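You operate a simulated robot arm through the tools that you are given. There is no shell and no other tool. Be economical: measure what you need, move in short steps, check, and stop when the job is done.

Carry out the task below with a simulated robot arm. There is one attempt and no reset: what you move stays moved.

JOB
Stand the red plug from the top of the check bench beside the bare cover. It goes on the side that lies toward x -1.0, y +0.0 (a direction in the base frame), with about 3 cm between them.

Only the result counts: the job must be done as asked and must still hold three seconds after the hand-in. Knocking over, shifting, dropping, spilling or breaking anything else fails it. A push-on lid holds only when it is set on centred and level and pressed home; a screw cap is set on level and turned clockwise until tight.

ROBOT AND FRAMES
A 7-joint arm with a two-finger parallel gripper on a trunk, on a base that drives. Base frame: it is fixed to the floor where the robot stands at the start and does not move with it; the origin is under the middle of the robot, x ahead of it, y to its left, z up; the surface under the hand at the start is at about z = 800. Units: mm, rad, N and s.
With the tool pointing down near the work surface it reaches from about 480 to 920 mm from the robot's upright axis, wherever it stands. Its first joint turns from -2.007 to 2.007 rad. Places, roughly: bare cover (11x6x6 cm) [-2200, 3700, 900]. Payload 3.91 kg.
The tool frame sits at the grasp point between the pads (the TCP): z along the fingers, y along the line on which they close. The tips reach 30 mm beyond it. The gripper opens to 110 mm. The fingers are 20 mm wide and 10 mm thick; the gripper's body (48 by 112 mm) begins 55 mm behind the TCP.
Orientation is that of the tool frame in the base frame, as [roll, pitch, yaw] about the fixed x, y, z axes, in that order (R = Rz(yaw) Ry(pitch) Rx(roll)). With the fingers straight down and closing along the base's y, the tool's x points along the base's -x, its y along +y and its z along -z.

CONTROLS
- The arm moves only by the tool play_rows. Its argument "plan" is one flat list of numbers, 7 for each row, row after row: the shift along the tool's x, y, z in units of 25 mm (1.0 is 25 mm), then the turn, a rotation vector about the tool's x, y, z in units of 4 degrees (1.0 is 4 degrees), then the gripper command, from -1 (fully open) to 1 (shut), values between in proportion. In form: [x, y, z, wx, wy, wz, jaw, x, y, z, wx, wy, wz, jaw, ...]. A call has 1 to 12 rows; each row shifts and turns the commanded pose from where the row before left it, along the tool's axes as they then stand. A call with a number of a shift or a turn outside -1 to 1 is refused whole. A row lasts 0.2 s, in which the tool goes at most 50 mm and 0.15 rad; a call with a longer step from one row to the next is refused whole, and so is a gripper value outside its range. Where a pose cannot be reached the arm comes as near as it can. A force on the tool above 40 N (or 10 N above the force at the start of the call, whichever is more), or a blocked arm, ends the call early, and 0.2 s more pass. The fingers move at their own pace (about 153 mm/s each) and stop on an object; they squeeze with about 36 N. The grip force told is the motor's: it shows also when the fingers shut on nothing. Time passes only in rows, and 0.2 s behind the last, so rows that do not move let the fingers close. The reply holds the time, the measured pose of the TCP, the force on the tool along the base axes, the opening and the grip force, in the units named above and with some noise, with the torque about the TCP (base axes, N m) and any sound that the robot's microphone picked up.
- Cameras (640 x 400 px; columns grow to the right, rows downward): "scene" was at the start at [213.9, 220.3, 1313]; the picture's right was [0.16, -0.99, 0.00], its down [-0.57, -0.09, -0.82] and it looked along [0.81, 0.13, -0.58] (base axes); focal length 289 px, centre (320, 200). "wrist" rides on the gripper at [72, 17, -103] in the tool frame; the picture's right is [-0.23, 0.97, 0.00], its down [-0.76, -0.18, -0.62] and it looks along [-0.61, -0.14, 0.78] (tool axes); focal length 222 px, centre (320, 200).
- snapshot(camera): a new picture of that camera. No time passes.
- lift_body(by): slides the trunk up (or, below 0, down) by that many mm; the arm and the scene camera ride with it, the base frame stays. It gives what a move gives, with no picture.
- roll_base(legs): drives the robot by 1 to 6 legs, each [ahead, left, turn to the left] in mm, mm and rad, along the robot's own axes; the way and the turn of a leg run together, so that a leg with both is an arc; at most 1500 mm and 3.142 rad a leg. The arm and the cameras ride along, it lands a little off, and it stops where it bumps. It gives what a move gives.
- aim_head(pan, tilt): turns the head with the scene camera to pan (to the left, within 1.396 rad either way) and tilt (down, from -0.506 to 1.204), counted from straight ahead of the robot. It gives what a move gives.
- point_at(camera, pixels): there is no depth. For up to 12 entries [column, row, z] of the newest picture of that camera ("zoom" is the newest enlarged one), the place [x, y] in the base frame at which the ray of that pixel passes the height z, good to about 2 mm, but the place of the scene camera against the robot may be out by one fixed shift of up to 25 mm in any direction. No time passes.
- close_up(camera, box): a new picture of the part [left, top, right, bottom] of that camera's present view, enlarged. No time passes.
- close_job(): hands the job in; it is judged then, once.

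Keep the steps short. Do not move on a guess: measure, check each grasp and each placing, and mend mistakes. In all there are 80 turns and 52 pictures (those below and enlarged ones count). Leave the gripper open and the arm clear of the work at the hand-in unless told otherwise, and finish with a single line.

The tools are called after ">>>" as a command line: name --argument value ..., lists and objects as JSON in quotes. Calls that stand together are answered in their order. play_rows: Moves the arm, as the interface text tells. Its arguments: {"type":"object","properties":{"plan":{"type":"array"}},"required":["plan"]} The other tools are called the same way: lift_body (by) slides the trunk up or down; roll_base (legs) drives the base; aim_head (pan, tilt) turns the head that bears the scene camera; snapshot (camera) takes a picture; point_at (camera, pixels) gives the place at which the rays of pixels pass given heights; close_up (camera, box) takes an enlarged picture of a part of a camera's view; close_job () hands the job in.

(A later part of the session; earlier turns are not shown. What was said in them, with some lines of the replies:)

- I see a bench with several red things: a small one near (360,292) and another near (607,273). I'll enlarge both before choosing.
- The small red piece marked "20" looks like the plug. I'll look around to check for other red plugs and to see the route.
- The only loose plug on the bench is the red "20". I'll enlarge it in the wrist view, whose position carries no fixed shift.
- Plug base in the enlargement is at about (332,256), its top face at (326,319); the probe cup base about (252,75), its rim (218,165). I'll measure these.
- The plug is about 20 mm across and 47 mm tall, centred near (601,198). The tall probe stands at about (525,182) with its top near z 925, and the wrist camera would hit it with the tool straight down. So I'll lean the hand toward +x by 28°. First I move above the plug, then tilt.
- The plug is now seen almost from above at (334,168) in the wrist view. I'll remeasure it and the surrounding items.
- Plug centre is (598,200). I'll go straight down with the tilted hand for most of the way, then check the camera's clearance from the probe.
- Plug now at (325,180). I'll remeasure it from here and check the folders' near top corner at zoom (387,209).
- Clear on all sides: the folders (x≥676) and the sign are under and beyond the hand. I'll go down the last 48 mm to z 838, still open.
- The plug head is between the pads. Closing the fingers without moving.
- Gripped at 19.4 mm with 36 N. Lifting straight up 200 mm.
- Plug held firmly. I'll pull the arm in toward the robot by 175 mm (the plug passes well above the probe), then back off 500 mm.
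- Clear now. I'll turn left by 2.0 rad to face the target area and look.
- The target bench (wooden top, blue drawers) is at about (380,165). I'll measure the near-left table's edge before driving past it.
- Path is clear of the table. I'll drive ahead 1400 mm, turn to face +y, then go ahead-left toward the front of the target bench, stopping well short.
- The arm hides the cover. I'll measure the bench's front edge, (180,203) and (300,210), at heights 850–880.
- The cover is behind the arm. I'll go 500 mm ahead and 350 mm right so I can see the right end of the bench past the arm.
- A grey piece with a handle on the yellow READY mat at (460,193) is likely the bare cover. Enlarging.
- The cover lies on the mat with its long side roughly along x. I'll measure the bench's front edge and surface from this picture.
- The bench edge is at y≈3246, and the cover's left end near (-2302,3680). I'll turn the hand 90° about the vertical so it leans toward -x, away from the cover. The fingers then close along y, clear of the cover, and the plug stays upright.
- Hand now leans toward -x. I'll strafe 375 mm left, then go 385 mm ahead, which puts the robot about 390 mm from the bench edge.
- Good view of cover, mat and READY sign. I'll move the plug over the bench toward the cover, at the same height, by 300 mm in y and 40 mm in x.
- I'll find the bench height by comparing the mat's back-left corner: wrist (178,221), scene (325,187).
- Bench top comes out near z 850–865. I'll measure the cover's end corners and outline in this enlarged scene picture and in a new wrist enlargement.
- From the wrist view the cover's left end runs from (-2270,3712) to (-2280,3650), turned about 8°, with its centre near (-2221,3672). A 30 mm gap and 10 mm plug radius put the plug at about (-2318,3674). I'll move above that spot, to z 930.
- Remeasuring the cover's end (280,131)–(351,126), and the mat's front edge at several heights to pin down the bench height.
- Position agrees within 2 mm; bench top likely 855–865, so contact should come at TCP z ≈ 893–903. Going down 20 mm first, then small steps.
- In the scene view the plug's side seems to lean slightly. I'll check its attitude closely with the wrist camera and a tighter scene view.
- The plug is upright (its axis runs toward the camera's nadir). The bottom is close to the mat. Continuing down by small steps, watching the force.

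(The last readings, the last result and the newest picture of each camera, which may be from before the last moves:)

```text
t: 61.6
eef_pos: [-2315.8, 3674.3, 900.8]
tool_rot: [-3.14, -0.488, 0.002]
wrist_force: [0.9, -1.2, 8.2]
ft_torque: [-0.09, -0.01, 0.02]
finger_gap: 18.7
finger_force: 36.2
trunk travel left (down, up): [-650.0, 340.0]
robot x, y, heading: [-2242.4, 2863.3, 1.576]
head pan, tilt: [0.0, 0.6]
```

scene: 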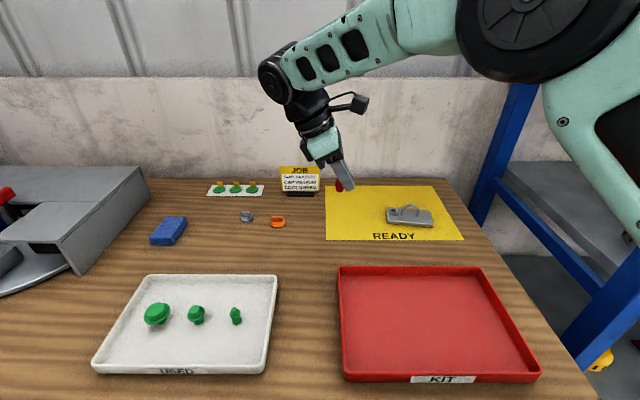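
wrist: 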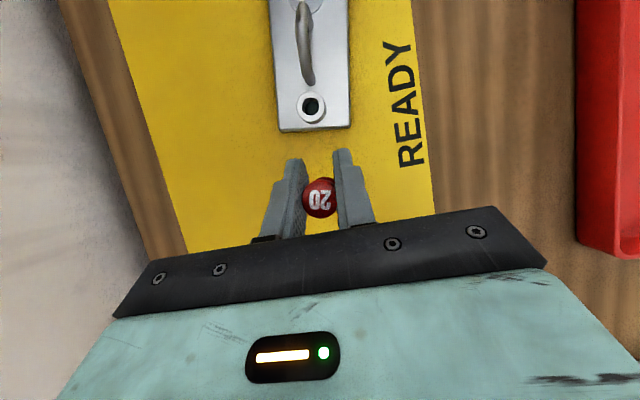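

Contact: 8 N upward at TCP z ≈ 900. I'll open the fingers gradually, without moving.

>>> play_rows --plan '[0, 0, 0, 0, 0, 0, 0.6, 0, 0, 0, 0, 0, 0, 0.45, 0, 0, 0, 0, 0, 0, 0.2, 0, 0, 0, 0, 0, 0, 0.2]'

>>> close_up --camera "scene" --box '[348, 175, 428, 225]'

>>> close_up --camera "wrist" --box '[224, 90, 416, 210]'

```text
t: 62.6
eef_pos: [-2317.2, 3675.0, 898.8]
tool_rot: [3.141, -0.489, 0.002]
wrist_force: [0.6, 0.1, -0.4]
ft_torque: [0.05, -0.01, 0.0]
finger_gap: 44.2
finger_force: 0.1
trunk travel left (down, up): [-650.0, 340.0]
robot x, y, heading: [-2238.6, 2863.2, 1.573]
head pan, tilt: [0.0, 0.6]
```

```text
8.00 times, centred on (388, 200) of scene
```

zoom: 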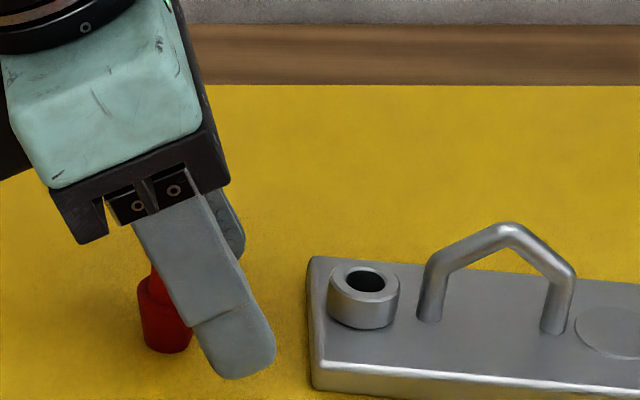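

```text
3.33 times, centred on (320, 150) of wrist
```

zoom: 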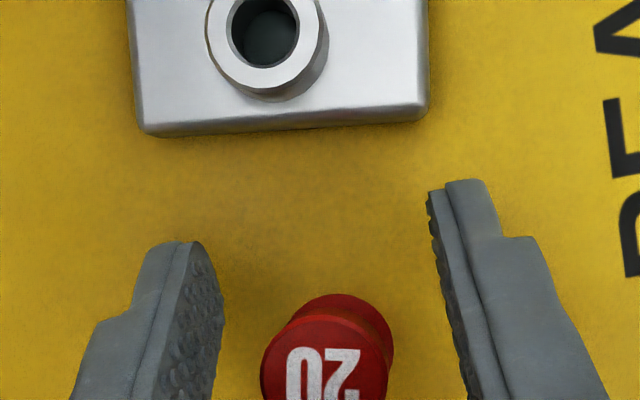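

Released, and the plug stands. I'll retreat straight up 225 mm and then look down to check the gap.

>>> play_rows --plan '[0.235, 0, -0.442, 0, 0, 0, 0.2, 0.469, 0, -0.883, 0, 0, 0, 0.2, 0.469, 0, -0.883, 0, 0, 0, 0.2, 0.469, 0, -0.883, 0, 0, 0, 0.2, 0.469, 0, -0.883, 0, 0, 0, 0.0, 0.469, 0, -0.883, 0, 0, 0, -0.5, 0.469, 0, -0.883, 0, 0, 0, -1, 0.469, 0, -0.883, 0, 0, 0, -1]'

>>> close_up --camera "wrist" --box '[200, 50, 440, 200]'

>>> close_up --camera "scene" --box '[348, 175, 444, 235]'

```text
t: 64.4
eef_pos: [-2317.0, 3674.8, 1086.1]
tool_rot: [3.14, -0.488, 0.003]
wrist_force: [0.6, 0.5, 0.9]
ft_torque: [-0.01, -0.02, 0.01]
finger_gap: 109.8
finger_force: 0.1
trunk travel left (down, up): [-650.0, 340.0]
robot x, y, heading: [-2240.3, 2856.9, 1.575]
head pan, tilt: [0.0, 0.6]
```

```text
2.67 times, centred on (320, 125) of wrist
```

zoom: 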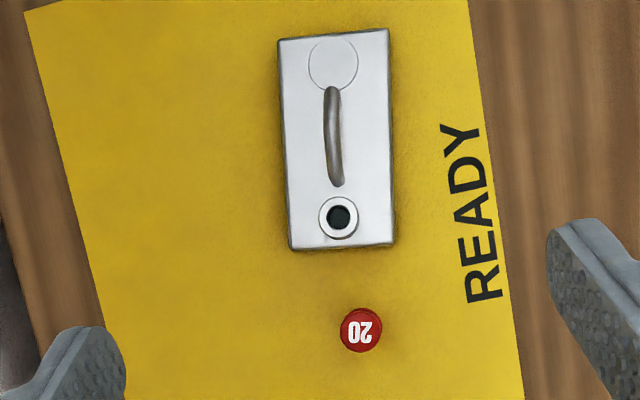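

```text
6.67 times, centred on (396, 205) of scene
```

zoom: 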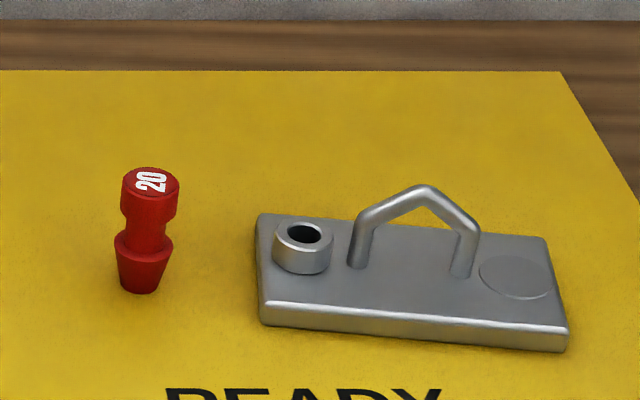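

The plug stands upright beside the cover. A new wrist enlargement for measuring the final gap and alignment.

>>> close_up --camera "wrist" --box '[200, 50, 440, 200]'

>>> point_at --camera "zoom" --pixels '[[361, 330, 909], [361, 310, 909], [291, 249, 861], [394, 245, 861], [277, 40, 873], [387, 30, 873], [290, 245, 873], [391, 240, 873]]'

```text
2.67 times, centred on (320, 125) of wrist
```

zoom: 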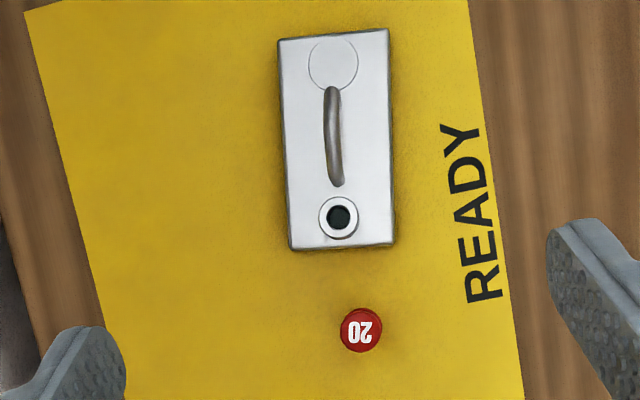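

```text
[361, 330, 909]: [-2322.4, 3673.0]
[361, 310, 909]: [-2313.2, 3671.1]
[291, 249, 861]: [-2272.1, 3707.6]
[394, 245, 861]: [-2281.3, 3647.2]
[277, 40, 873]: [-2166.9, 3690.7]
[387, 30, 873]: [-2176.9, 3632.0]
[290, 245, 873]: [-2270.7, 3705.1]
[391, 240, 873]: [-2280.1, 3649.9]
```

Plug centre is (-2321,3673) and the cover's end about x -2277, so the gap is about 3 cm, in line with the cover's centre (y≈3671). The cover hasn't moved. I'll draw the open hand back toward the robot and hand in.

>>> play_rows --plan '[0, 1, 0, 0, 0, 0, -1, 0, 1, 0, 0, 0, 0, -1, 0, 1, 0, 0, 0, 0, -1, 0, 1, 0, 0, 0, 0, -1, 0, 1, 0, 0, 0, 0, -1, 0, 1, 0, 0, 0, 0, -1]'

>>> snapshot --camera "scene"

```text
t: 65.8
eef_pos: [-2315.7, 3523.8, 1086.7]
tool_rot: [-3.141, -0.49, 0.001]
wrist_force: [0.4, 0.4, -0.5]
ft_torque: [-0.03, -0.02, -0.02]
finger_gap: 109.8
finger_force: 0.0
trunk travel left (down, up): [-650.0, 340.0]
robot x, y, heading: [-2238.6, 2860.1, 1.578]
head pan, tilt: [0.0, 0.6]
```

```text
10 pictures are left
```

scene: 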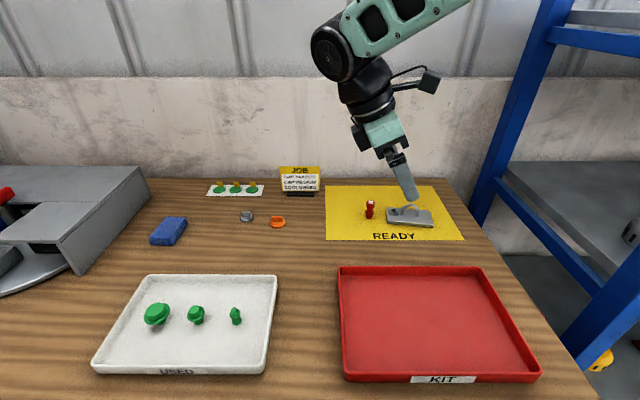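

The plug stands at (370,209) beside the cover. Nothing else has moved, and the hand is open and clear. Handing in.

>>> close_job

```text
The job is handed in.
```

The red plug stands upright about 3 cm from the bare cover on its -x side, nothing else was disturbed, and the job is handed in.
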